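You operate a simulated robot arm through the tools that you are given. There is no shell and no other tool. Be economical: measure what you need, move in short steps, check, and stop when the job is done.

You run a simulated robot arm. Do the job below in one go: nothing can be reset, and whatever is moved stays where it is left.

Task
Roll the bubbles out of the red book's label on the corner frame.
Fine: clamp it first and leave it clamped square; use the hand roller and put it back on the rest.

Only the result counts: the job must be done as asked and must still hold three seconds after the hand-in. Knocking over, shifting, dropping, spilling or breaking anything else fails it.

Robot
A 6-joint arm with a two-finger parallel gripper, fixed in place. Base frame: the origin is at the foot of the arm, x ahead of it, y to its left, z up; the work surface is at about z = 0.938. Units: m, degrees, N and s.
With the tool pointing down near the work surface it reaches from about 0.22 to 0.62 m from the base axis. Its first joint turns from -66.0 to 66.0 degrees. Payload 2.7 kg.
Tool frame: the origin (TCP) lies between the finger pads and is the grasp point; the fingertips stand 0.023 m ahead of it; z points along the fingers, y is the line along which they close. Largest opening 0.094 m; finger width 0.038, thickness 0.01; the body of the gripper, 0.054 by 0.096 m, starts 0.039 m behind the TCP.
Orientation is that of the tool frame in the base frame, as a unit quaternion [x, y, z, w]. With the fingers straight down and closing along the base's y, the tool's x points along the base's -x, its y along +y and its z along -z.

Tools
- The arm moves only by the tool servo_tool. Its argument "increments" is a list of rows, each a list of 7 numbers: the shift along the tool's x, y, z in m, then the turn, a rotation vector about the tool's x, y, z in degrees, then the closure, from 0 (fully open) to 1 (shut). In form: [[x, y, z, wx, wy, wz, hand], ...]. A call has 1 to 12 rows; each row shifts and turns the commanded pose from where the row before left it, along the tool's axes as they then stand. Each row takes 0.2 s and may step no farther than 0.05 m and 8.6 degrees from the row before; otherwise, or with a gripper value out of range, the whole call is refused. A pose out of reach is approached as far as the arm can. The call stops where the force on the tool passes 40 N (or 10 N more than at its start, if that is more) or the arm is blocked; 0.2 s more then pass. The fingers move at their own pace (about 0.045 m/s each) and stop on an object; they squeeze with about 31 N. The grip force told is the motor's: it shows also when the fingers shut on nothing. Time passes only in rows, and 0.2 s behind the last, so rows that do not move let the fingers close. The reply holds the time, the measured pose of the TCP, the force on the tool along the base axes, the opening and the grip force, in the units named above and with some noise, and new pictures: "pictures" is both (left out), scene, wrist or none.
- Cameras (640 x 400 px; columns grow to the right, rows downward): "scene" is fixed at [0.0684, -0.4245, 1.4122]; the picture's right is [0.83, -0.55, 0.00], its down [-0.27, -0.41, -0.87] and it looks along [0.48, 0.72, -0.49] (base axes); focal length 289 px, centre (320, 200). "wrist" rides on the gripper at [0.086, 0.016, -0.075] in the tool frame; the picture's right is [-0.18, 0.98, 0.00], its down [-0.58, -0.11, -0.81] and it looks along [-0.79, -0.15, 0.59] (tool axes); focal length 243 px, centre (320, 200). There is no depth. A picture from a camera that has moved, and an enlarged one, comes with that camera's place and axes in the base frame and with its lens.
- close_up(camera, box): a new picture of the part [left, top, right, bottom] of that camera's present view, enlarged. No time passes.
- job_done(): hands the job in; it is judged then, once.

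Go step by step. Nothing tells you positions but the pictures and the camera data: compare them with the known pose of the tool, close in by small moves and look again before you grip or let go. The budget is 120 turns and 170 pictures, counting those below and the enlarged ones. Unless the task says otherwise, let go and move clear before handing in, and close with one line.

The tools are called after "Call:" by a JSON object that holds its "fn" and its "kwargs". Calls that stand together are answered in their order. servo_tool: Moves the arm, as the interface text tells. Its arguments: {"type":"object","properties":{"increments":{"type":"array","items":{"type":"array","items":{"type":"number"}}},"pictures":{"type":"string","enum":["both","scene","wrist","none"]}},"required":["increments"]} The other tools are called the same way: close_up (camera, box) takes an enlarged picture of a part of a camera's view; job_done () hands the job in.

At the start:

```text
time: 0.0
tcp_pos: [0.3045, 0.1266, 1.2769]
orientation: [-0.001, 1.0, 0.0, 0.0]
force: [0.1, -0.1, 0.1]
opening: 0.0939
gripper_force: 0.0
```

scene: 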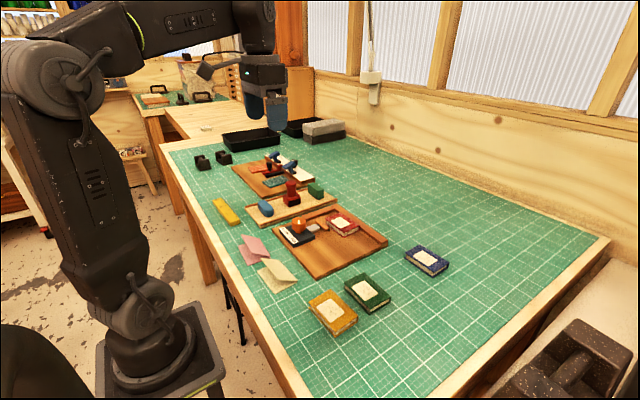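
wrist: 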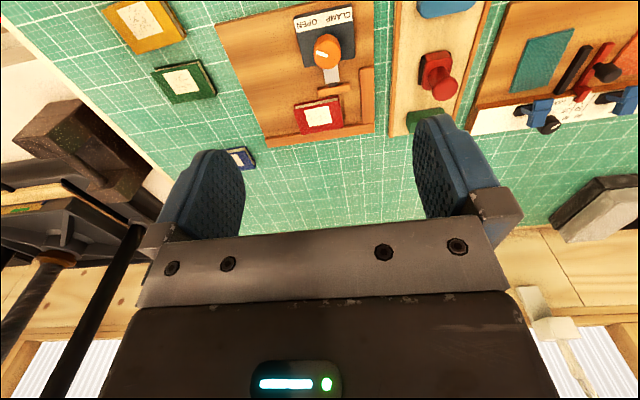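

I see the red book on a board with a corner frame and an orange clamp knob, with a rest next to it holding the tools. I'll enlarge both views first.

Call:
{"fn": "close_up", "kwargs": {"camera": "scene", "box": [210, 140, 400, 290]}}

Call:
{"fn": "close_up", "kwargs": {"camera": "wrist", "box": [200, 0, 520, 170]}}

```text
2.67 times, centred on (305, 215) of scene
camera zoom: at [0.0684, -0.4245, 1.4122], right [0.83, -0.55, 0.0], down [-0.27, -0.41, -0.87], along [0.48, 0.72, -0.49], focal length 770 px, centre (360, 160)
```

zoom: 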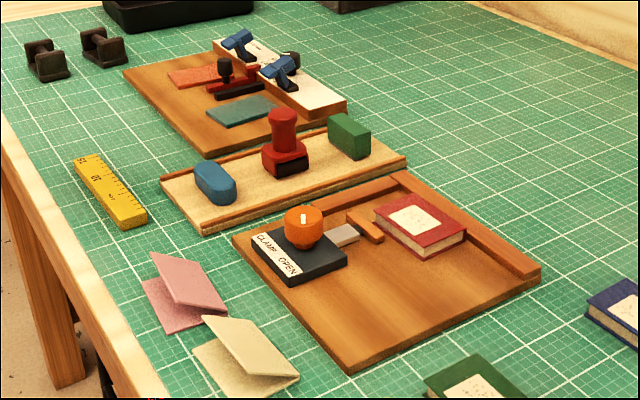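

```text
2.00 times, centred on (360, 85) of wrist
camera zoom: at [0.2185, 0.1415, 1.3517], right [0.18, 0.98, 0.0], down [0.58, -0.11, 0.81], along [0.79, -0.15, -0.59], focal length 485 px, centre (240, 430)
```

zoom: 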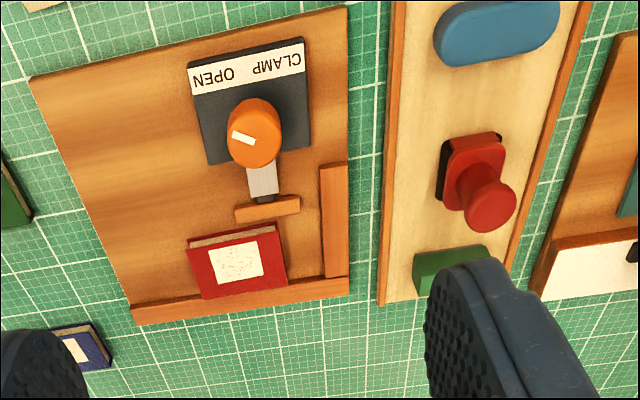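

I need a better view of the tools, particularly the third board, so I'll move the hand to the left.

Call:
{"fn": "servo_tool", "kwargs": {"increments": [[0, 0.05, 0, 0, 0, 0, 0], [0, 0.05, 0, 0, 0, 0, 0], [0, 0.05, 0, 0, 0, 0, 0], [0.01, 0.05, 0, 0, 0, 0, 0], [0.02, 0.04, 0, 0, 0, 0, 0]], "pictures": "both"}}

Call:
{"fn": "close_up", "kwargs": {"camera": "wrist", "box": [160, 0, 480, 200]}}

Call:
{"fn": "close_up", "kwargs": {"camera": "scene", "box": [230, 145, 330, 207]}}

```text
refused: row 4 steps farther than a row can; nothing moved
```

```text
2.00 times, centred on (320, 100) of wrist
camera zoom: at [0.2185, 0.1415, 1.3517], right [0.18, 0.98, 0.0], down [0.58, -0.11, 0.81], along [0.79, -0.15, -0.59], focal length 485 px, centre (320, 400)
```

zoom: 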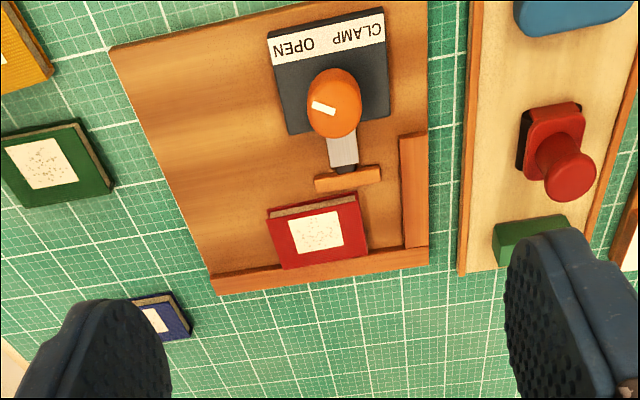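

```text
6.40 times, centred on (280, 176) of scene
camera zoom: at [0.0684, -0.4245, 1.4122], right [0.83, -0.55, 0.0], down [-0.27, -0.41, -0.87], along [0.48, 0.72, -0.49], focal length 1847 px, centre (576, 354)
```

zoom: 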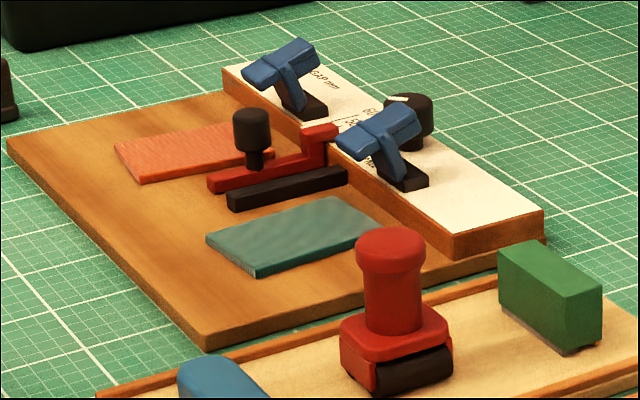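

The hand roller is the red-handled tool with the black roller, on the middle rest. Now a closer look at the clamp and the book.

Call:
{"fn": "servo_tool", "kwargs": {"increments": [[0, 0, 0.05, 0, 0, 0, 0], [0, 0, 0.05, 0, 0, 0, 0], [0.01, 0, 0.045, 0, 0, 0, 0]], "pictures": "wrist"}}

Call:
{"fn": "close_up", "kwargs": {"camera": "wrist", "box": [160, 0, 480, 200]}}

```text
time: 0.8
tcp_pos: [0.2954, 0.1269, 1.1307]
orientation: [-0.002, 1.0, 0.0, 0.0]
force: [-0.1, 0.6, -0.3]
opening: 0.094
gripper_force: 0.1
camera wrist: at [0.2096, 0.1405, 1.2054], right [0.18, 0.98, 0.0], down [0.58, -0.11, 0.81], along [0.79, -0.15, -0.59], focal length 243 px, centre (320, 200)
```

wrist: 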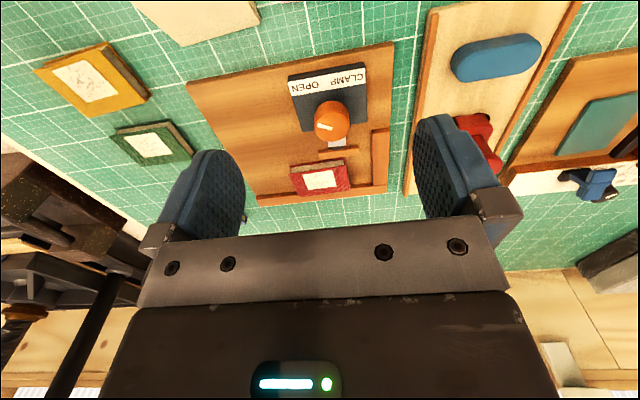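

```text
2.00 times, centred on (320, 100) of wrist
camera zoom: at [0.2096, 0.1405, 1.2054], right [0.18, 0.98, 0.0], down [0.58, -0.11, 0.81], along [0.79, -0.15, -0.59], focal length 485 px, centre (320, 400)
```

zoom: 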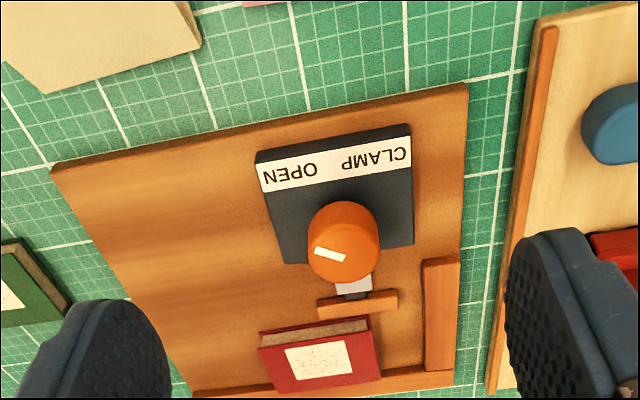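

The knob seems to be at about (0.366, 0.124), top at about z=0.995, with its mark pointing towards OPEN. I'll move over it for a steeper look.

Call:
{"fn": "servo_tool", "kwargs": {"increments": [[-0.04, 0, 0, 0, 0, 0, 0], [-0.045, 0, 0, 0, 0, 0, 0], [-0.025, -0.01, 0.02, 0, 0, 0, 0]], "pictures": "wrist"}}

Call:
{"fn": "close_up", "kwargs": {"camera": "wrist", "box": [200, 0, 440, 150]}}

Call:
{"fn": "close_up", "kwargs": {"camera": "scene", "box": [270, 195, 400, 280]}}

```text
time: 1.6
tcp_pos: [0.4049, 0.1176, 1.1117]
orientation: [0.0, 1.0, 0.0, -0.001]
force: [-0.2, -0.2, 0.8]
opening: 0.0939
gripper_force: 0.0
camera wrist: at [0.3196, 0.1318, 1.186], right [0.18, 0.98, 0.0], down [0.58, -0.11, 0.81], along [0.79, -0.15, -0.59], focal length 243 px, centre (320, 200)
```

wrist: 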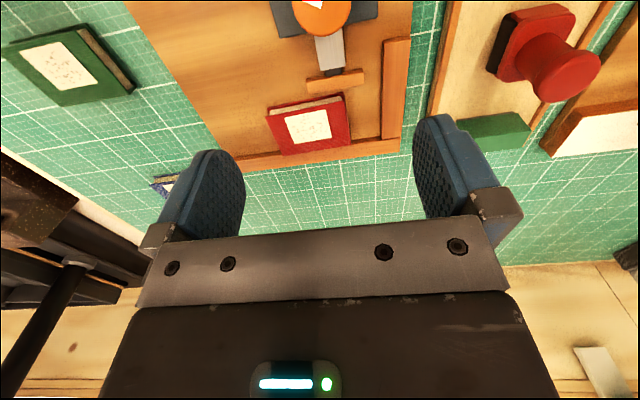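

```text
2.67 times, centred on (320, 75) of wrist
camera zoom: at [0.3196, 0.1318, 1.186], right [0.18, 0.98, 0.0], down [0.58, -0.11, 0.81], along [0.79, -0.15, -0.59], focal length 647 px, centre (320, 533)
```

zoom: 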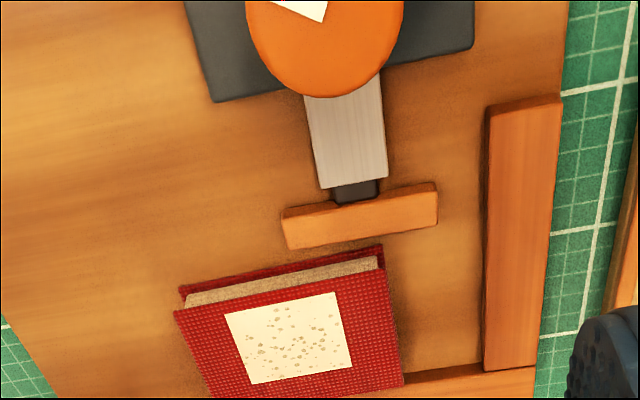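

```text
4.71 times, centred on (335, 238) of scene
camera zoom: at [0.0684, -0.4245, 1.4122], right [0.83, -0.55, 0.0], down [-0.27, -0.41, -0.87], along [0.48, 0.72, -0.49], focal length 1358 px, centre (249, 24)
```

zoom: 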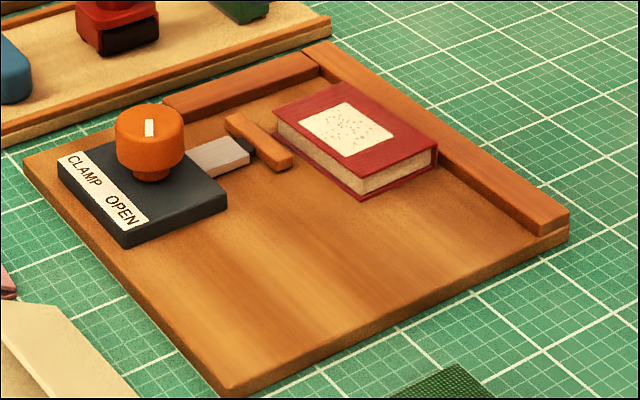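

The book sits about 36 mm off the left fence and slightly turned, while the clamp pad lines up with a book seated in the corner. I'll first push it along +y against the left fence with closed fingers, starting clear of its right side.

Call:
{"fn": "servo_tool", "kwargs": {"increments": [[-0.03, -0.035, 0, 0, 0, 0, 1], [-0.03, -0.035, 0, 0, 0, 0, 1], [-0.018, -0.025, 0.03, 0, 0, 0, 1], [0, 0, 0.04, 0, 0, 0, 1], [0, 0, 0.03, 0, 0, 0, 1], [0, 0, 0, 0, 0, 0, 1]], "pictures": "both"}}

Call:
{"fn": "close_up", "kwargs": {"camera": "scene", "box": [270, 195, 400, 280]}}

```text
time: 3.0
tcp_pos: [0.4828, 0.0226, 1.0106]
orientation: [-0.002, 1.0, 0.0, 0.001]
force: [0.4, -0.6, -0.2]
opening: 0.0
gripper_force: 31.6
camera wrist: at [0.3978, 0.0372, 1.0859], right [0.18, 0.98, 0.0], down [0.58, -0.11, 0.81], along [0.79, -0.15, -0.59], focal length 243 px, centre (320, 200)
```

scene: 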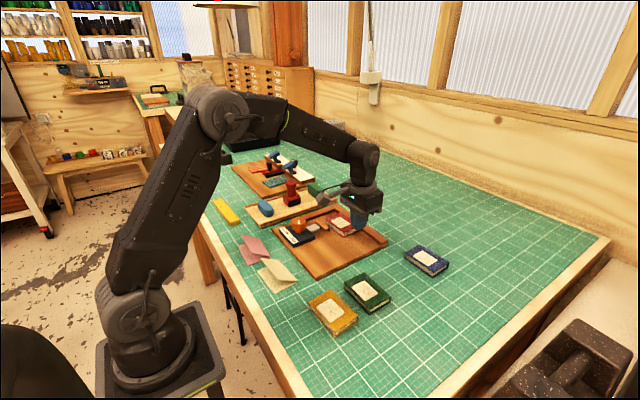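
wrist: 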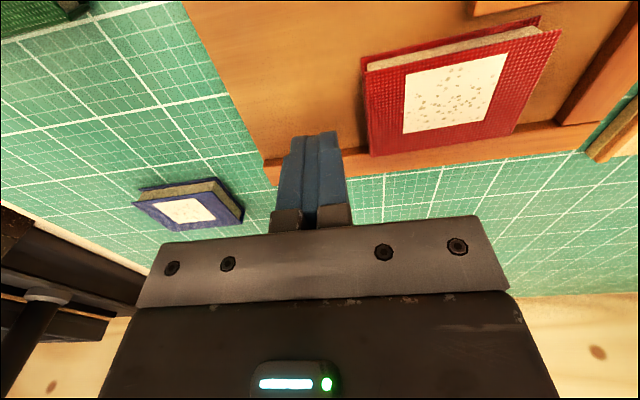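

```text
4.71 times, centred on (335, 238) of scene
camera zoom: at [0.0684, -0.4245, 1.4122], right [0.83, -0.55, 0.0], down [-0.27, -0.41, -0.87], along [0.48, 0.72, -0.49], focal length 1358 px, centre (249, 24)
```

zoom: 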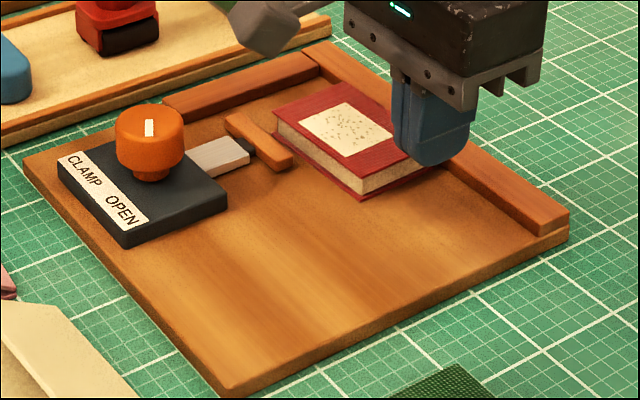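

The closed fingers are beside the book's right edge. I'll lower them carefully beside it.

Call:
{"fn": "servo_tool", "kwargs": {"increments": [[0.005, 0, 0.012, 0, 0, 0, 1], [0, 0, 0.012, 0, 0, 0, 1], [0, 0, 0.008, 0, 0, 0, 1]], "pictures": "wrist"}}

Call:
{"fn": "close_up", "kwargs": {"camera": "scene", "box": [270, 195, 400, 280]}}

```text
time: 3.8
tcp_pos: [0.4775, 0.0201, 0.9806]
orientation: [0.0, 1.0, 0.0, -0.001]
force: [-0.5, -0.5, -0.2]
opening: 0.0
gripper_force: 31.0
camera wrist: at [0.3918, 0.0369, 1.0543], right [0.18, 0.98, 0.0], down [0.58, -0.11, 0.81], along [0.79, -0.15, -0.59], focal length 243 px, centre (320, 200)
```

wrist: 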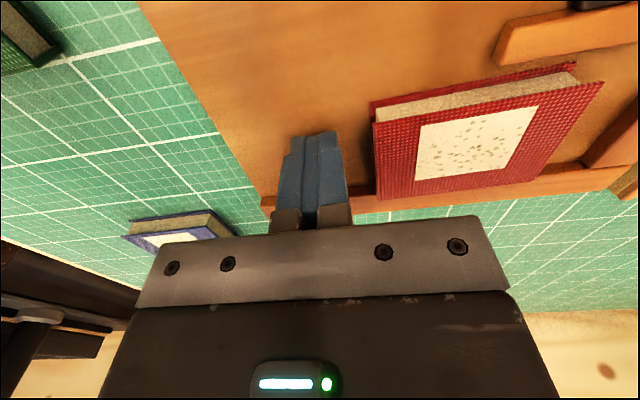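

```text
4.71 times, centred on (335, 238) of scene
camera zoom: at [0.0684, -0.4245, 1.4122], right [0.83, -0.55, 0.0], down [-0.27, -0.41, -0.87], along [0.48, 0.72, -0.49], focal length 1358 px, centre (249, 24)
```

zoom: 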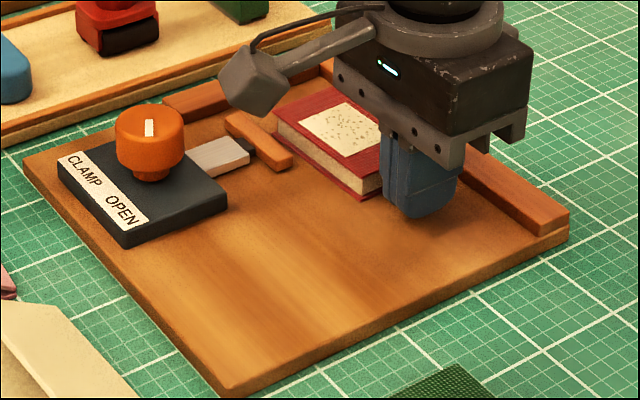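

The fingertips are at book height. Pushing along +y now.

Call:
{"fn": "servo_tool", "kwargs": {"increments": [[0, 0.006, 0, 0, 0, 0, 1], [0, 0.006, 0, 0, 0, 0, 1], [0, 0.006, 0, 0, 0, 0, 1], [0, 0.006, 0, 0, 0, 0, 1], [0, 0.006, 0, 0, 0, 0, 1], [0, 0.006, 0, 0, 0, 0, 1], [0, 0.006, 0, 0, 0, 0, 1]], "pictures": "wrist"}}

Call:
{"fn": "close_up", "kwargs": {"camera": "scene", "box": [270, 195, 400, 280]}}

```text
time: 5.4
tcp_pos: [0.4796, 0.0644, 0.9807]
orientation: [-0.001, 1.0, -0.001, 0.0]
force: [0.1, -0.2, -0.3]
opening: 0.0
gripper_force: 30.6
camera wrist: at [0.392, 0.0793, 1.0549], right [0.18, 0.98, 0.0], down [0.58, -0.11, 0.81], along [0.79, -0.15, -0.59], focal length 243 px, centre (320, 200)
```

wrist: 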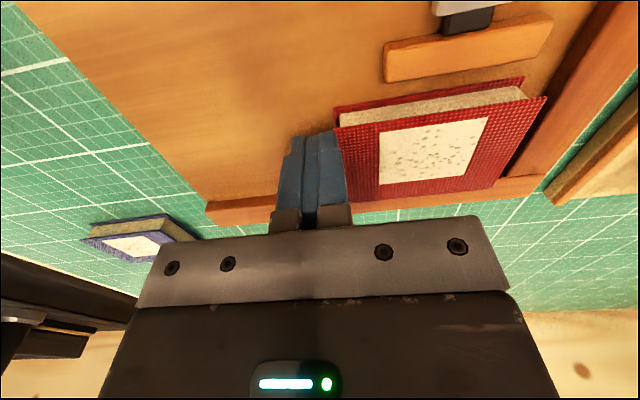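

```text
4.71 times, centred on (335, 238) of scene
camera zoom: at [0.0684, -0.4246, 1.4122], right [0.83, -0.55, 0.0], down [-0.27, -0.41, -0.87], along [0.48, 0.72, -0.49], focal length 1358 px, centre (249, 24)
```

zoom: 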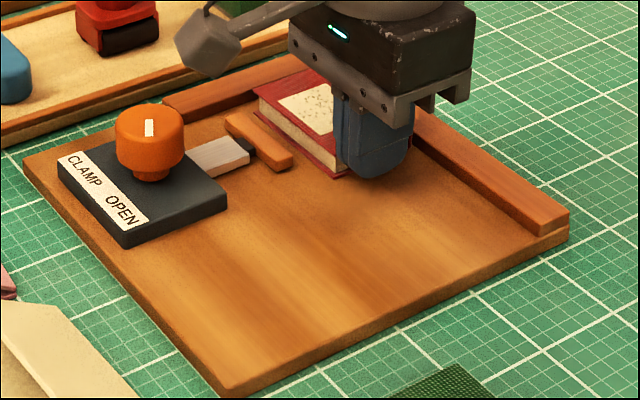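

The book is moving with the fingers and nearing the left fence. I'll go on in fine steps.

Call:
{"fn": "servo_tool", "kwargs": {"increments": [[0, 0.003, 0, 0, 0, 0, 1], [0, 0.003, 0, 0, 0, 0, 1], [0, 0.002, 0, 0, 0, 0, 1]], "pictures": "wrist"}}

Call:
{"fn": "close_up", "kwargs": {"camera": "wrist", "box": [280, 0, 600, 210]}}

```text
time: 6.2
tcp_pos: [0.4786, 0.0718, 0.9802]
orientation: [-0.001, 1.0, 0.0, 0.001]
force: [-0.5, -0.9, 0.2]
opening: 0.0
gripper_force: 31.1
camera wrist: at [0.3919, 0.0868, 1.0545], right [0.18, 0.98, 0.0], down [0.58, -0.11, 0.81], along [0.79, -0.15, -0.59], focal length 243 px, centre (320, 200)
```

wrist: 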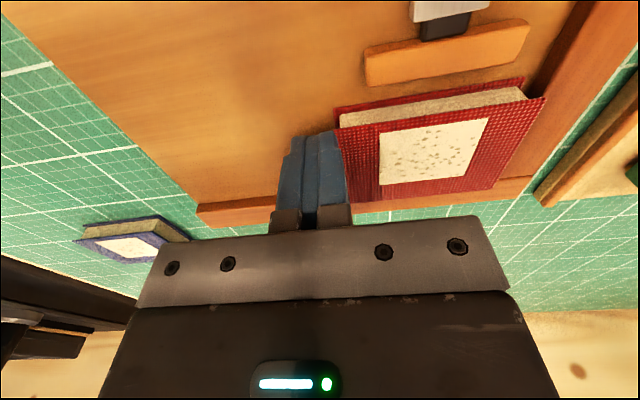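

```text
1.90 times, centred on (440, 105) of wrist
camera zoom: at [0.3919, 0.0868, 1.0545], right [0.18, 0.98, 0.0], down [0.58, -0.11, 0.81], along [0.79, -0.15, -0.59], focal length 462 px, centre (91, 381)
```

zoom: 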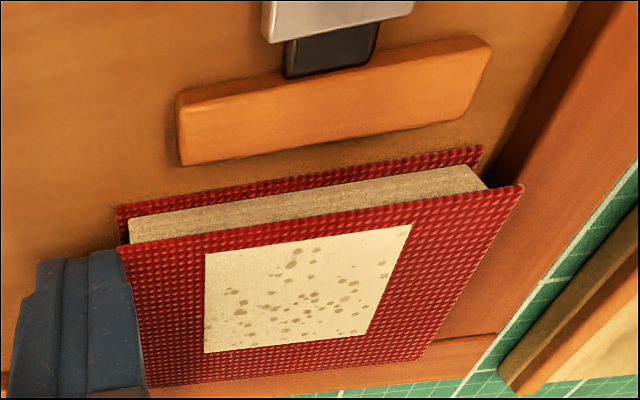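

Call:
{"fn": "servo_tool", "kwargs": {"increments": [[0, 0.002, 0, 0, 0, 0, 1], [0, 0.002, 0, 0, 0, 0, 1]], "pictures": "none"}}

Call:
{"fn": "close_up", "kwargs": {"camera": "wrist", "box": [280, 0, 600, 210]}}

```text
time: 6.8
tcp_pos: [0.478, 0.075, 0.9794]
orientation: [0.0, 1.0, 0.001, 0.001]
force: [0.4, -0.2, 0.7]
opening: 0.0
gripper_force: 31.1
```

```text
1.90 times, centred on (440, 105) of wrist
camera zoom: at [0.3918, 0.0909, 1.0548], right [0.18, 0.98, 0.0], down [0.58, -0.11, 0.81], along [0.79, -0.15, -0.59], focal length 462 px, centre (91, 381)
```

zoom: 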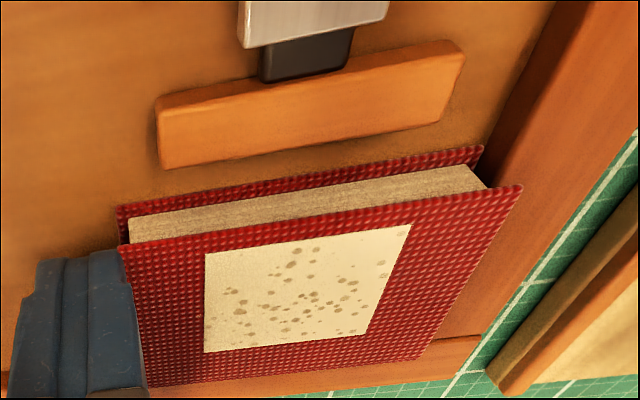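

Call:
{"fn": "servo_tool", "kwargs": {"increments": [[0, 0.001, 0, 0, 0, 0, 1], [0, 0.001, 0, 0, 0, 0, 1], [0, 0.001, 0, 0, 0, 0, 1]], "pictures": "none"}}

Call:
{"fn": "close_up", "kwargs": {"camera": "wrist", "box": [280, 0, 600, 210]}}

```text
time: 7.6
tcp_pos: [0.4784, 0.0767, 0.9811]
orientation: [0.0, 1.0, -0.002, 0.0]
force: [1.2, -14.0, 1.3]
opening: 0.0
gripper_force: 31.3
```

```text
1.90 times, centred on (440, 105) of wrist
camera zoom: at [0.3918, 0.0924, 1.055], right [0.18, 0.98, 0.0], down [0.58, -0.11, 0.81], along [0.79, -0.15, -0.59], focal length 462 px, centre (91, 381)
```

zoom: 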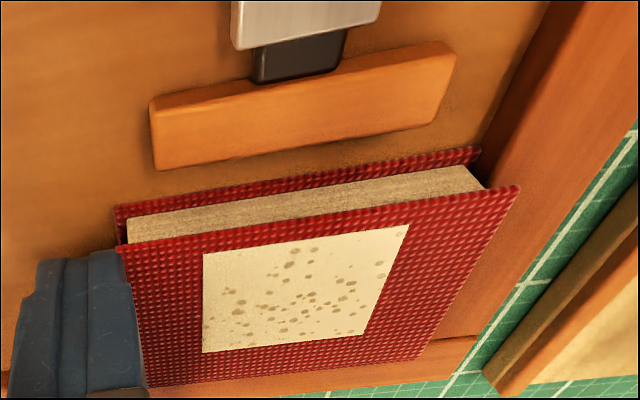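

The book is firm against the left fence (14 N). I'll back off, lift, and look at the knob and book from above.

Call:
{"fn": "servo_tool", "kwargs": {"increments": [[0, -0.012, 0, 0, 0, 0, 1], [0, 0, -0.05, 0, 0, 0, 1], [0, 0, -0.05, 0, 0, 0, 1], [0.03, 0, -0.03, 0, 0, 0, 0.5], [0.045, 0.015, 0, 0, 0, 0, 0], [0.045, 0.015, 0, 0, 0, 0, 0], [0.01, 0.02, 0, 0, 0, 0, 0]], "pictures": "wrist"}}

Call:
{"fn": "close_up", "kwargs": {"camera": "wrist", "box": [220, 0, 420, 150]}}

Call:
{"fn": "close_up", "kwargs": {"camera": "scene", "box": [270, 195, 400, 280]}}

```text
time: 9.2
tcp_pos: [0.3471, 0.1176, 1.1092]
orientation: [-0.001, 1.0, 0.0, 0.001]
force: [-0.9, 0.4, -0.9]
opening: 0.0855
gripper_force: 0.0
camera wrist: at [0.2613, 0.1319, 1.1844], right [0.18, 0.98, 0.0], down [0.58, -0.11, 0.81], along [0.79, -0.15, -0.59], focal length 243 px, centre (320, 200)
```

wrist: 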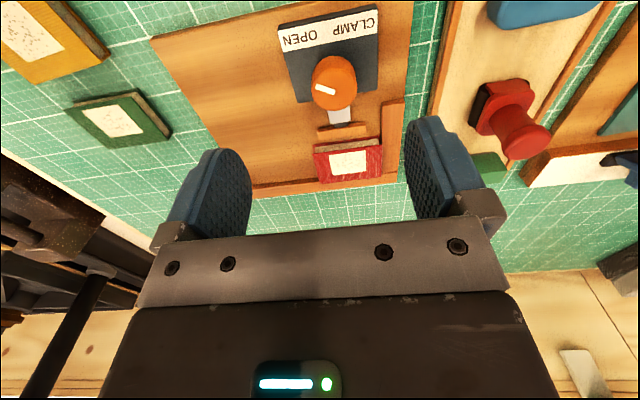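

```text
2.67 times, centred on (320, 75) of wrist
camera zoom: at [0.2613, 0.1319, 1.1844], right [0.18, 0.98, 0.0], down [0.58, -0.11, 0.81], along [0.79, -0.15, -0.59], focal length 647 px, centre (320, 533)
```

zoom: 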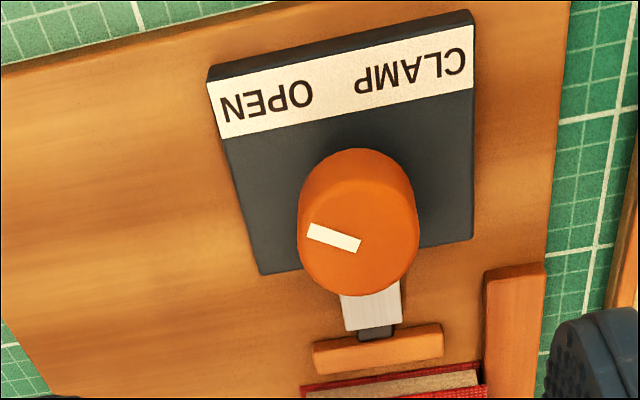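

```text
4.71 times, centred on (335, 238) of scene
camera zoom: at [0.0684, -0.4246, 1.4122], right [0.83, -0.55, 0.0], down [-0.27, -0.41, -0.87], along [0.48, 0.72, -0.49], focal length 1358 px, centre (249, 24)
```

zoom: 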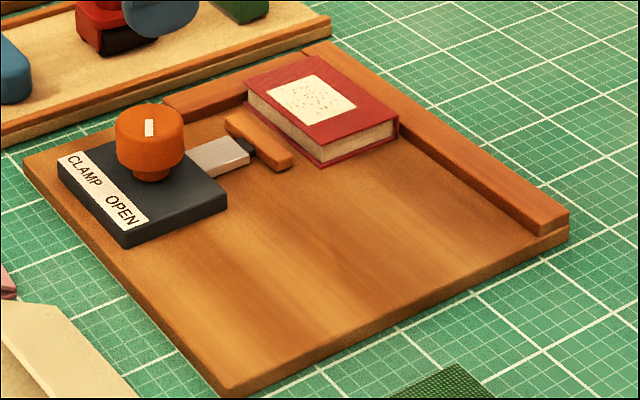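

The knob is centred at about (0.370, 0.124), top at about z=0.995, its mark about 60° off -x towards OPEN; CLAMP should be a clockwise turn of roughly 120°. I'll pre-rotate the hand counterclockwise above it.

Call:
{"fn": "servo_tool", "kwargs": {"increments": [[-0.023, 0.006, 0, 0, 0, 0, 0], [0, 0, 0, 0, 0, -8.5, 0], [0, 0, 0, 0, 0, -8.5, 0], [0, 0, 0, 0, 0, -8.5, 0], [0, 0, 0, 0, 0, -8.5, 0], [0, 0, 0, 0, 0, -8.5, 0], [0, 0, 0, 0, 0, -8.5, 0], [0, 0, 0.03, 0, 0, -8.5, 0], [0, 0, 0.03, 0, 0, 0, 0]], "pictures": "both"}}

Call:
{"fn": "close_up", "kwargs": {"camera": "scene", "box": [250, 180, 380, 265]}}

```text
time: 11.2
tcp_pos: [0.371, 0.1233, 1.0502]
orientation: [-0.498, 0.867, 0.0, 0.0]
force: [0.1, 0.1, -0.8]
opening: 0.0942
gripper_force: 0.1
camera wrist: at [0.3136, 0.0548, 1.125], right [-0.76, 0.65, 0.0], down [0.39, 0.45, 0.81], along [0.53, 0.61, -0.59], focal length 243 px, centre (320, 200)
```

scene: 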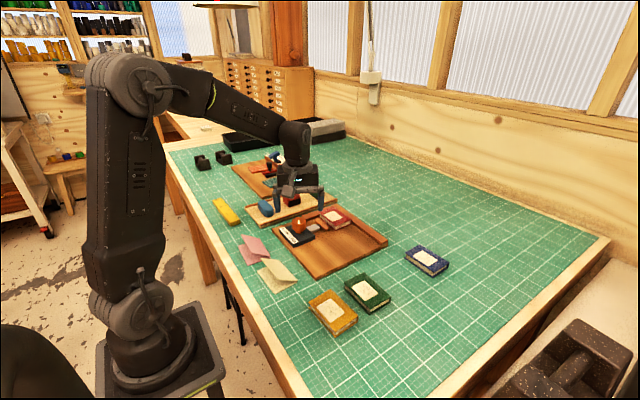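
wrist: 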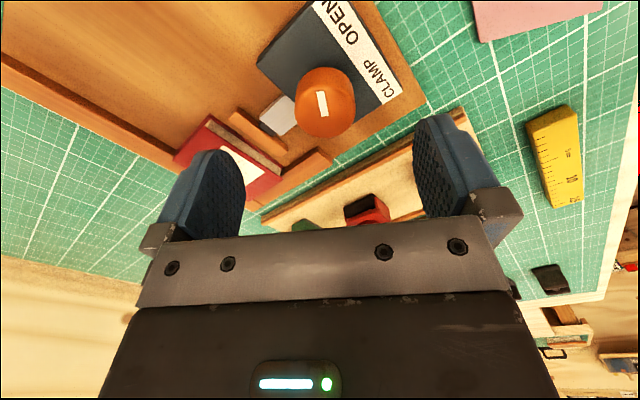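

```text
4.71 times, centred on (315, 222) of scene
camera zoom: at [0.0684, -0.4245, 1.4122], right [0.83, -0.55, 0.0], down [-0.27, -0.41, -0.87], along [0.48, 0.72, -0.49], focal length 1358 px, centre (344, 94)
```

zoom: 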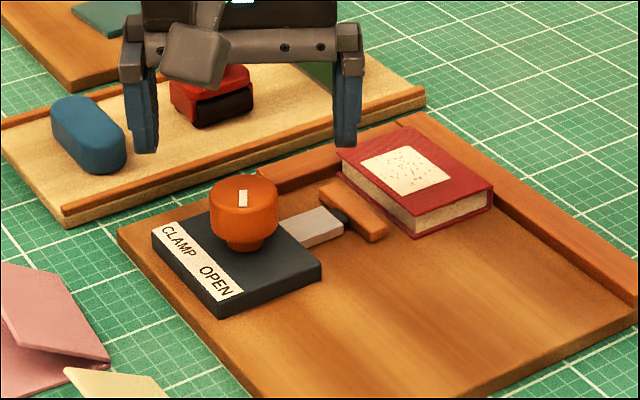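

Call:
{"fn": "close_up", "kwargs": {"camera": "wrist", "box": [240, 20, 400, 180]}}

```text
2.50 times, centred on (320, 100) of wrist
camera zoom: at [0.3136, 0.0548, 1.125], right [-0.76, 0.65, 0.0], down [0.39, 0.45, 0.81], along [0.53, 0.61, -0.59], focal length 606 px, centre (320, 450)
```

zoom: 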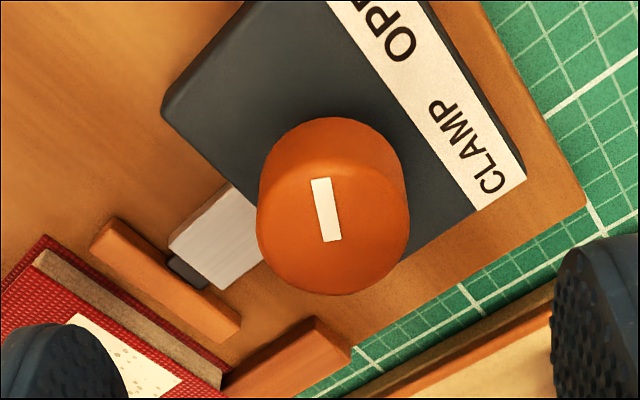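

The knob axis is at about (0.369, 0.123), almost under the TCP. I'll descend around it.

Call:
{"fn": "servo_tool", "kwargs": {"increments": [[0.001, 0.001, 0.03, 0, 0, 0, 0], [0, 0, 0.02, 0, 0, 0, 0], [0, 0, 0.011, 0, 0, 0, 0]], "pictures": "wrist"}}

Call:
{"fn": "close_up", "kwargs": {"camera": "scene", "box": [250, 180, 380, 265]}}

```text
time: 12.0
tcp_pos: [0.3702, 0.1229, 0.9907]
orientation: [-0.496, 0.868, 0.001, 0.0]
force: [0.3, 0.2, -0.5]
opening: 0.0939
gripper_force: 0.1
camera wrist: at [0.3121, 0.055, 1.0637], right [-0.75, 0.66, 0.0], down [0.39, 0.45, 0.81], along [0.53, 0.61, -0.59], focal length 243 px, centre (320, 200)
```

wrist: 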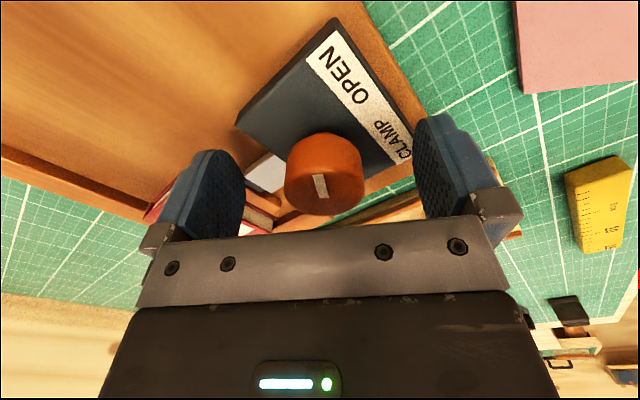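

```text
4.71 times, centred on (315, 222) of scene
camera zoom: at [0.0684, -0.4245, 1.4122], right [0.83, -0.55, 0.0], down [-0.27, -0.41, -0.87], along [0.48, 0.72, -0.49], focal length 1358 px, centre (344, 94)
```

zoom: 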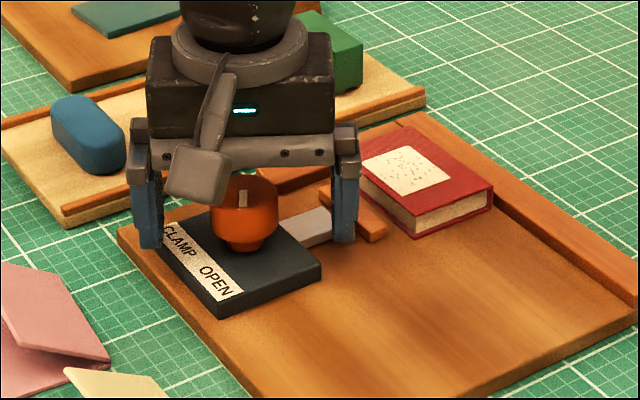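

The knob is centred between the pads. Closing, with a 2 mm lift for clearance over the plunger.

Call:
{"fn": "servo_tool", "kwargs": {"increments": [[0, 0, -0.002, 0, 0, 0, 0.5], [0, 0, 0, 0, 0, 0, 1], [0, 0, 0, 0, 0, 0, 1], [0, 0, 0, 0, 0, 0, 1], [0, 0, 0, 0, 0, 0, 1]], "pictures": "wrist"}}

```text
time: 13.2
tcp_pos: [0.368, 0.1238, 0.9911]
orientation: [-0.497, 0.867, 0.001, 0.0]
force: [-14.7, 10.4, 5.0]
opening: 0.0378
gripper_force: 45.3
camera wrist: at [0.3109, 0.0558, 1.0661], right [-0.75, 0.66, 0.0], down [0.39, 0.45, 0.81], along [0.53, 0.61, -0.59], focal length 243 px, centre (320, 200)
```

wrist: 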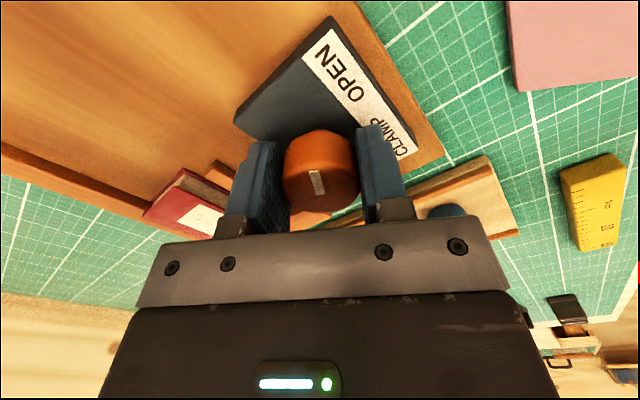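

Gripped. I'll ease the sideways offset and start turning clockwise.

Call:
{"fn": "servo_tool", "kwargs": {"increments": [[0, 0.0015, 0, 0, 0, 0, 1], [0, 0, 0, 0, 0, 5, 1], [0, 0, 0, 0, 0, 5, 1], [0, 0, 0, 0, 0, 5, 1]], "pictures": "wrist"}}

```text
time: 14.2
tcp_pos: [0.3676, 0.1231, 0.9923]
orientation: [-0.379, 0.926, 0.0, 0.001]
force: [-14.0, 11.1, 8.0]
opening: 0.0373
gripper_force: 44.8
camera wrist: at [0.295, 0.0735, 1.066], right [-0.56, 0.83, 0.0], down [0.49, 0.33, 0.81], along [0.67, 0.45, -0.59], focal length 243 px, centre (320, 200)
```

wrist: 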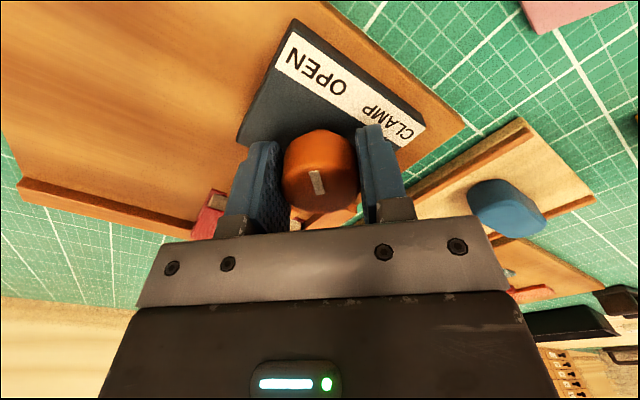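

The knob turns with the hand. Continuing.

Call:
{"fn": "servo_tool", "kwargs": {"increments": [[0, 0, 0, 0, 0, 7, 1], [0, 0, 0, 0, 0, 7, 1], [0, 0, 0, 0, 0, 7, 1], [0, 0, 0, 0, 0, 7, 1], [0, 0, 0, 0, 0, 7, 1], [0, 0, 0, 0, 0, 7, 1]], "pictures": "wrist"}}

Call:
{"fn": "close_up", "kwargs": {"camera": "scene", "box": [250, 180, 380, 265]}}

```text
time: 15.6
tcp_pos: [0.3676, 0.1262, 0.9922]
orientation: [-0.021, 1.0, 0.002, 0.001]
force: [-24.9, 21.9, 8.3]
opening: 0.0375
gripper_force: 44.7
camera wrist: at [0.2805, 0.1361, 1.066], right [0.14, 0.99, 0.0], down [0.59, -0.09, 0.81], along [0.8, -0.11, -0.59], focal length 243 px, centre (320, 200)
```

wrist: 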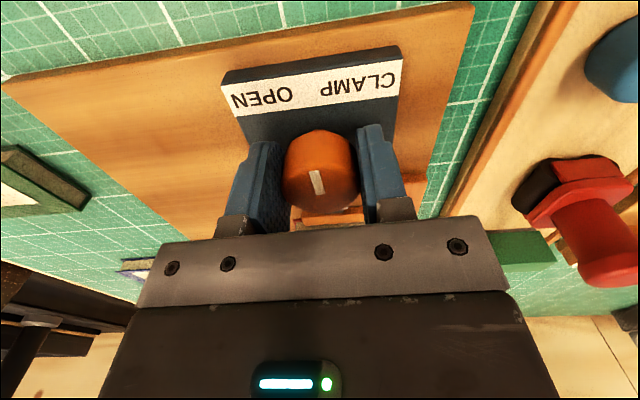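

```text
4.71 times, centred on (315, 222) of scene
camera zoom: at [0.0676, -0.424, 1.4125], right [0.83, -0.55, 0.0], down [-0.27, -0.41, -0.87], along [0.48, 0.72, -0.49], focal length 1358 px, centre (344, 94)
```

zoom: 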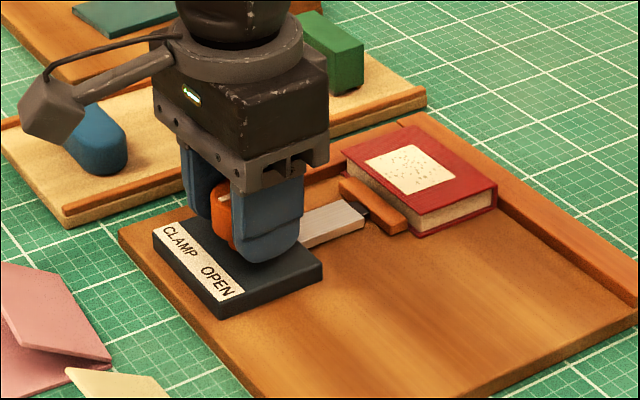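

The pad has reached the book and the mark now points to -x. Side force is rising, so I'll ease the offset and read it again.

Call:
{"fn": "servo_tool", "kwargs": {"increments": [[0.001, 0.002, 0, 0, 0, 0, 1], [0, 0, 0, 0, 0, 0, 1]], "pictures": "none"}}

```text
time: 16.2
tcp_pos: [0.3672, 0.1244, 0.9914]
orientation: [-0.022, 1.0, 0.0, 0.001]
force: [-6.7, 9.0, 4.3]
opening: 0.0374
gripper_force: 44.5
```

Call:
{"fn": "servo_tool", "kwargs": {"increments": [[0, 0.0005, 0, 0, 0, 6, 1], [0, 0, 0, 0, 0, 6, 1], [0, 0, 0, 0, 0, 6, 1], [0, 0, 0, 0, 0, 6, 1]], "pictures": "wrist"}}

Call:
{"fn": "close_up", "kwargs": {"camera": "scene", "box": [250, 180, 380, 265]}}

```text
time: 17.2
tcp_pos: [0.3677, 0.1265, 0.9914]
orientation: [0.186, 0.983, 0.001, 0.001]
force: [-3.9, 3.8, 0.0]
opening: 0.0374
gripper_force: 45.0
camera wrist: at [0.2931, 0.1713, 1.0658], right [0.53, 0.85, 0.0], down [0.5, -0.31, 0.81], along [0.68, -0.43, -0.59], focal length 243 px, centre (320, 200)
```

wrist: 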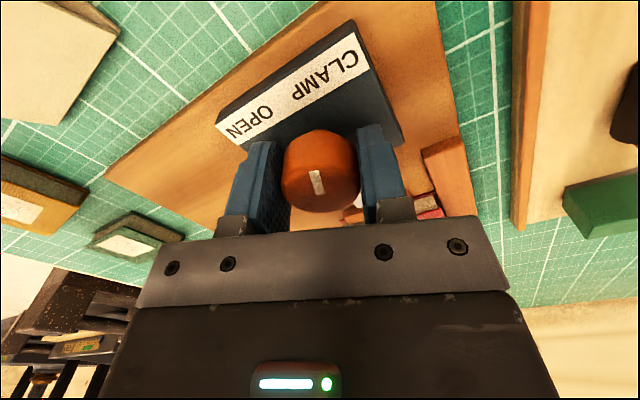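

```text
4.71 times, centred on (315, 222) of scene
camera zoom: at [0.0683, -0.4244, 1.4123], right [0.83, -0.55, 0.0], down [-0.27, -0.41, -0.87], along [0.48, 0.72, -0.49], focal length 1358 px, centre (344, 94)
```

zoom: 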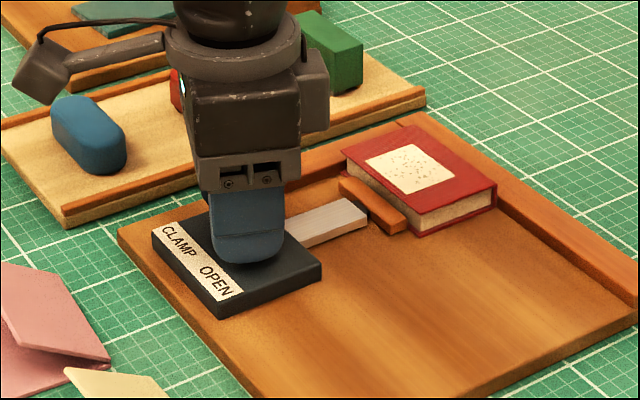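

Going on clockwise towards CLAMP.

Call:
{"fn": "servo_tool", "kwargs": {"increments": [[0, 0, 0, 0, 0, 6, 1], [0, 0, 0, 0, 0, 6, 1], [0, 0, 0, 0, 0, 6, 1], [0, 0, 0, 0, 0, 6, 1]], "pictures": "wrist"}}

Call:
{"fn": "close_up", "kwargs": {"camera": "scene", "box": [250, 180, 380, 265]}}

```text
time: 18.2
tcp_pos: [0.367, 0.1256, 0.9917]
orientation: [0.386, 0.922, 0.001, 0.0]
force: [5.0, 6.6, -1.7]
opening: 0.0376
gripper_force: 44.8
camera wrist: at [0.3188, 0.198, 1.0659], right [0.83, 0.56, 0.0], down [0.33, -0.49, 0.81], along [0.45, -0.67, -0.59], focal length 243 px, centre (320, 200)
```

wrist: 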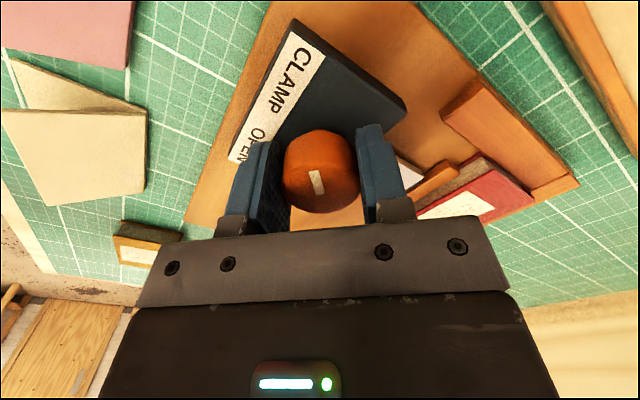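

```text
4.71 times, centred on (315, 222) of scene
camera zoom: at [0.0686, -0.4243, 1.4123], right [0.83, -0.55, 0.0], down [-0.27, -0.41, -0.87], along [0.48, 0.72, -0.49], focal length 1358 px, centre (344, 94)
```

zoom: 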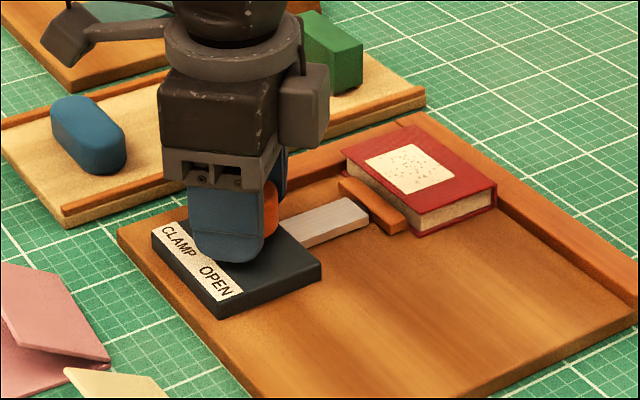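

Call:
{"fn": "servo_tool", "kwargs": {"increments": [[0, 0, 0, 0, 0, 5, 1], [0, 0, 0, 0, 0, 5, 1], [0, 0, 0, 0, 0, 5, 1]], "pictures": "wrist"}}

Call:
{"fn": "close_up", "kwargs": {"camera": "wrist", "box": [220, 100, 420, 230]}}

```text
time: 19.0
tcp_pos: [0.3686, 0.1266, 0.9915]
orientation: [0.504, 0.864, 0.001, 0.001]
force: [9.5, 13.6, -2.0]
opening: 0.0375
gripper_force: 44.7
camera wrist: at [0.3397, 0.2085, 1.066], right [0.95, 0.32, 0.0], down [0.19, -0.56, 0.81], along [0.26, -0.76, -0.59], focal length 243 px, centre (320, 200)
```

wrist: 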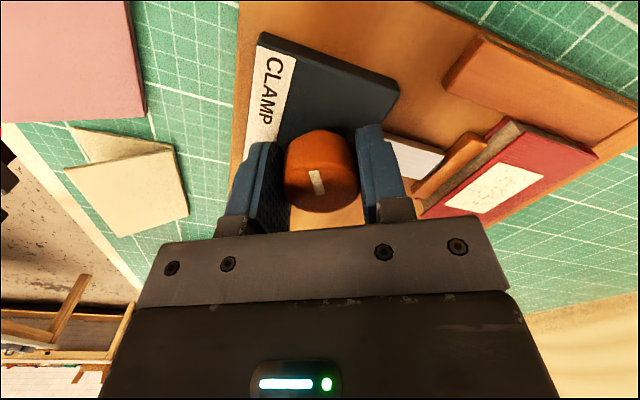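

```text
3.08 times, centred on (320, 165) of wrist
camera zoom: at [0.3397, 0.2085, 1.066], right [0.95, 0.32, 0.0], down [0.19, -0.56, 0.81], along [0.26, -0.76, -0.59], focal length 746 px, centre (320, 308)
```

zoom: 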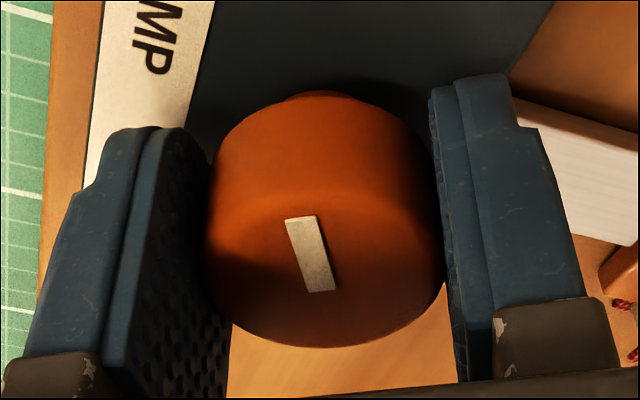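

The knob has turned about 120°. I'll turn a bit more to see whether it has hit its stop.

Call:
{"fn": "servo_tool", "kwargs": {"increments": [[0, 0, 0, 0, 0, 4, 1], [0, 0, 0, 0, 0, 4, 1], [0, 0, 0, 0, 0, 0, 1]], "pictures": "none"}}

Call:
{"fn": "close_up", "kwargs": {"camera": "wrist", "box": [220, 100, 420, 230]}}

Call:
{"fn": "close_up", "kwargs": {"camera": "scene", "box": [250, 180, 380, 265]}}

```text
time: 19.8
tcp_pos: [0.3687, 0.125, 0.9918]
orientation: [0.563, 0.826, 0.003, 0.001]
force: [15.0, 13.9, -0.6]
opening: 0.0374
gripper_force: 45.4
```

```text
3.08 times, centred on (320, 165) of wrist
camera zoom: at [0.3517, 0.2115, 1.0662], right [0.98, 0.19, 0.0], down [0.11, -0.58, 0.81], along [0.16, -0.79, -0.59], focal length 746 px, centre (320, 308)
```

zoom: 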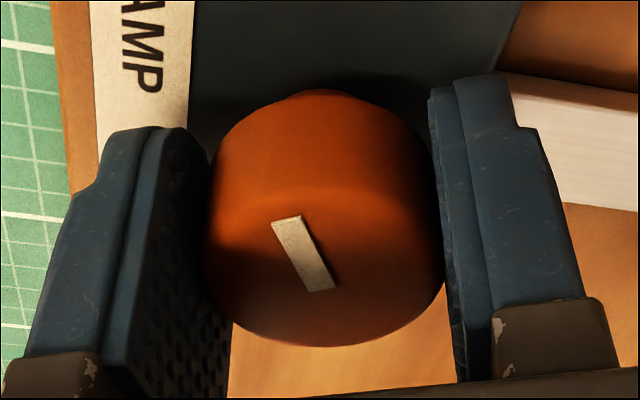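

```text
4.71 times, centred on (315, 222) of scene
camera zoom: at [0.0689, -0.4242, 1.4123], right [0.83, -0.55, 0.0], down [-0.27, -0.41, -0.87], along [0.48, 0.72, -0.49], focal length 1358 px, centre (344, 94)
```

zoom: 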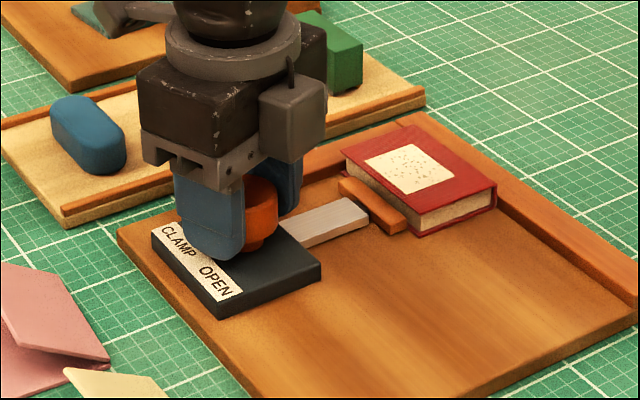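

The mark slipped relative to the pads, so the knob is at its CLAMP stop. I'll take off the overtravel, open, and rise.

Call:
{"fn": "servo_tool", "kwargs": {"increments": [[0, 0, 0, 0, 0, -2, 1], [0, 0, 0, 0, 0, 0, 0.6], [0, 0, 0, 0, 0, 0, 0], [0, 0, 0, 0, 0, 0, 0], [0, 0, 0, 0, 0, 0, 0], [0, 0, -0.04, 0, 0, 0, 0], [0, 0, -0.05, 0, 0, -8.5, 0], [0, 0, -0.04, 0, 0, -8.5, 0], [0, 0, 0, 0, 0, -8.5, 0], [0, 0, 0, 0, 0, -8.5, 0], [0, 0, 0, 0, 0, -8.5, 0], [0, 0, 0, 0, 0, -8.5, 0]], "pictures": "none"}}

Call:
{"fn": "servo_tool", "kwargs": {"increments": [[0, 0, 0, 0, 0, -8.5, 0], [0, 0, 0, 0, 0, -7, 0], [0, 0, 0, 0, 0, 0, 0]], "pictures": "wrist"}}

Call:
{"fn": "close_up", "kwargs": {"camera": "wrist", "box": [220, 0, 460, 150]}}

Call:
{"fn": "close_up", "kwargs": {"camera": "scene", "box": [250, 180, 380, 265]}}

```text
time: 22.4
tcp_pos: [0.3669, 0.1263, 1.1228]
orientation: [0.134, 0.991, 0.0, 0.001]
force: [0.4, -0.1, 0.3]
opening: 0.094
gripper_force: 0.1
```

```text
time: 23.2
tcp_pos: [0.3678, 0.126, 1.1207]
orientation: [-0.002, 1.0, 0.0, 0.0]
force: [0.4, -0.3, -0.3]
opening: 0.0943
gripper_force: 0.1
camera wrist: at [0.2807, 0.1404, 1.196], right [0.18, 0.98, 0.0], down [0.58, -0.11, 0.81], along [0.79, -0.15, -0.59], focal length 243 px, centre (320, 200)
```

wrist: 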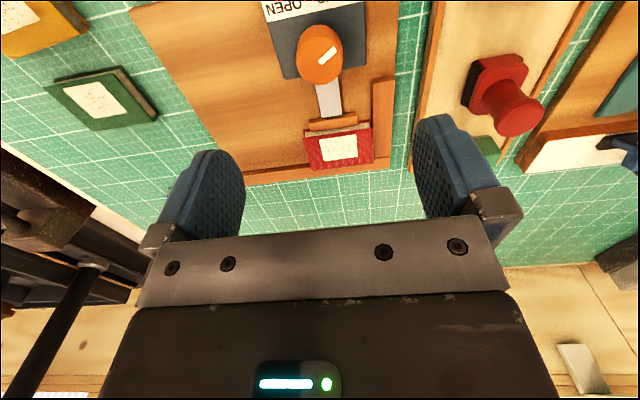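

```text
2.67 times, centred on (340, 75) of wrist
camera zoom: at [0.2807, 0.1404, 1.196], right [0.18, 0.98, 0.0], down [0.58, -0.11, 0.81], along [0.79, -0.15, -0.59], focal length 647 px, centre (267, 533)
```

zoom: 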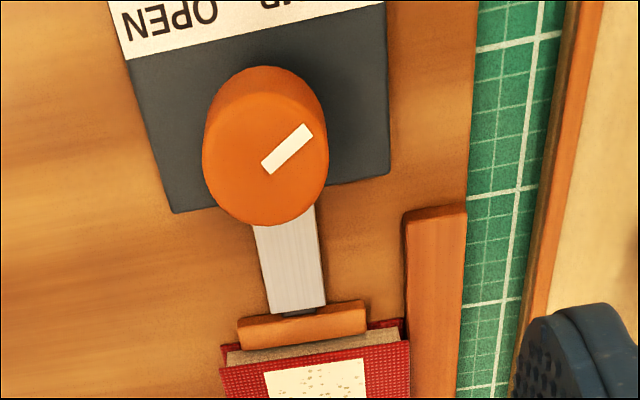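

```text
4.71 times, centred on (315, 222) of scene
camera zoom: at [0.0684, -0.4245, 1.4122], right [0.83, -0.55, 0.0], down [-0.27, -0.41, -0.87], along [0.48, 0.72, -0.49], focal length 1358 px, centre (344, 94)
```

zoom: 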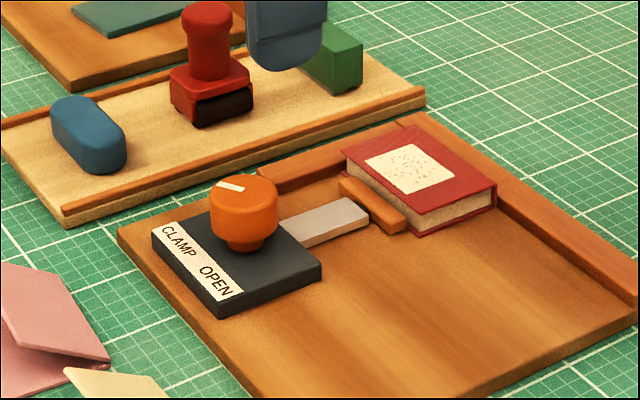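

The clamp is on CLAMP and holds the book in the corner. Now I'll move over the roller rest for a close look.

Call:
{"fn": "servo_tool", "kwargs": {"increments": [[0, 0.045, 0, 0, 0, 0, 0], [0, 0.045, 0, 0, 0, 0, 0], [-0.01, 0.04, 0, 0, 0, 0, 0], [-0.005, 0, 0, 0, 0, 0, 0]], "pictures": "wrist"}}

Call:
{"fn": "close_up", "kwargs": {"camera": "wrist", "box": [220, 0, 460, 150]}}

Call:
{"fn": "close_up", "kwargs": {"camera": "scene", "box": [250, 170, 350, 235]}}

```text
time: 24.2
tcp_pos: [0.3807, 0.256, 1.1215]
orientation: [-0.001, 1.0, 0.0, 0.001]
force: [0.5, 0.0, -0.8]
opening: 0.0938
gripper_force: 0.0
camera wrist: at [0.2957, 0.27, 1.1962], right [0.18, 0.98, 0.0], down [0.58, -0.11, 0.81], along [0.79, -0.15, -0.59], focal length 243 px, centre (320, 200)
```

wrist: 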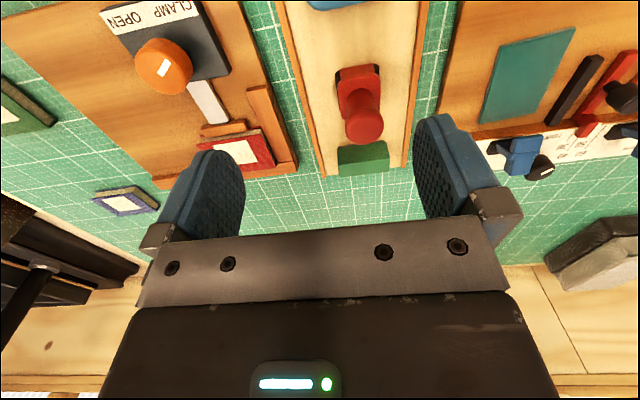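

```text
2.67 times, centred on (340, 75) of wrist
camera zoom: at [0.2957, 0.27, 1.1962], right [0.18, 0.98, 0.0], down [0.58, -0.11, 0.81], along [0.79, -0.15, -0.59], focal length 647 px, centre (267, 533)
```

zoom: 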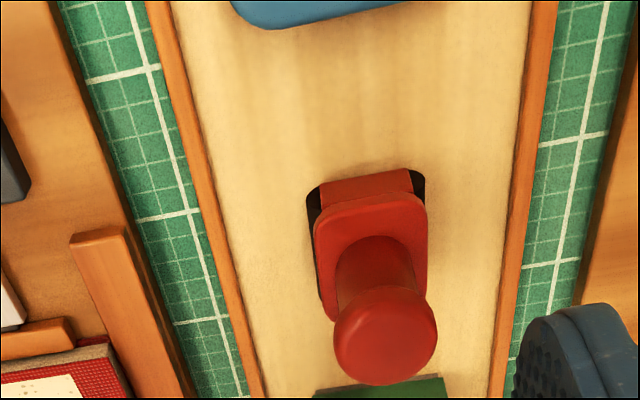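

```text
6.15 times, centred on (300, 202) of scene
camera zoom: at [0.0684, -0.4245, 1.4122], right [0.83, -0.55, 0.0], down [-0.27, -0.41, -0.87], along [0.48, 0.72, -0.49], focal length 1776 px, centre (443, 185)
```

zoom: 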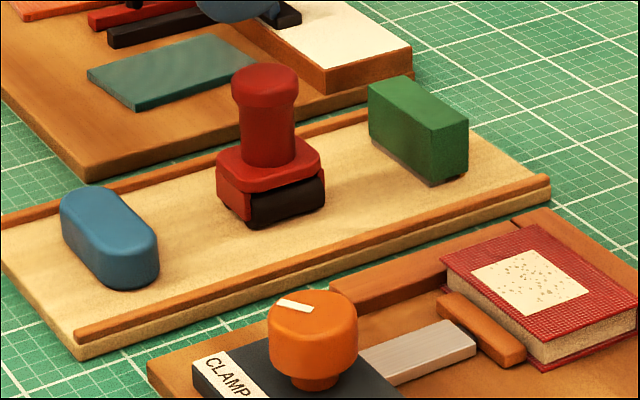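

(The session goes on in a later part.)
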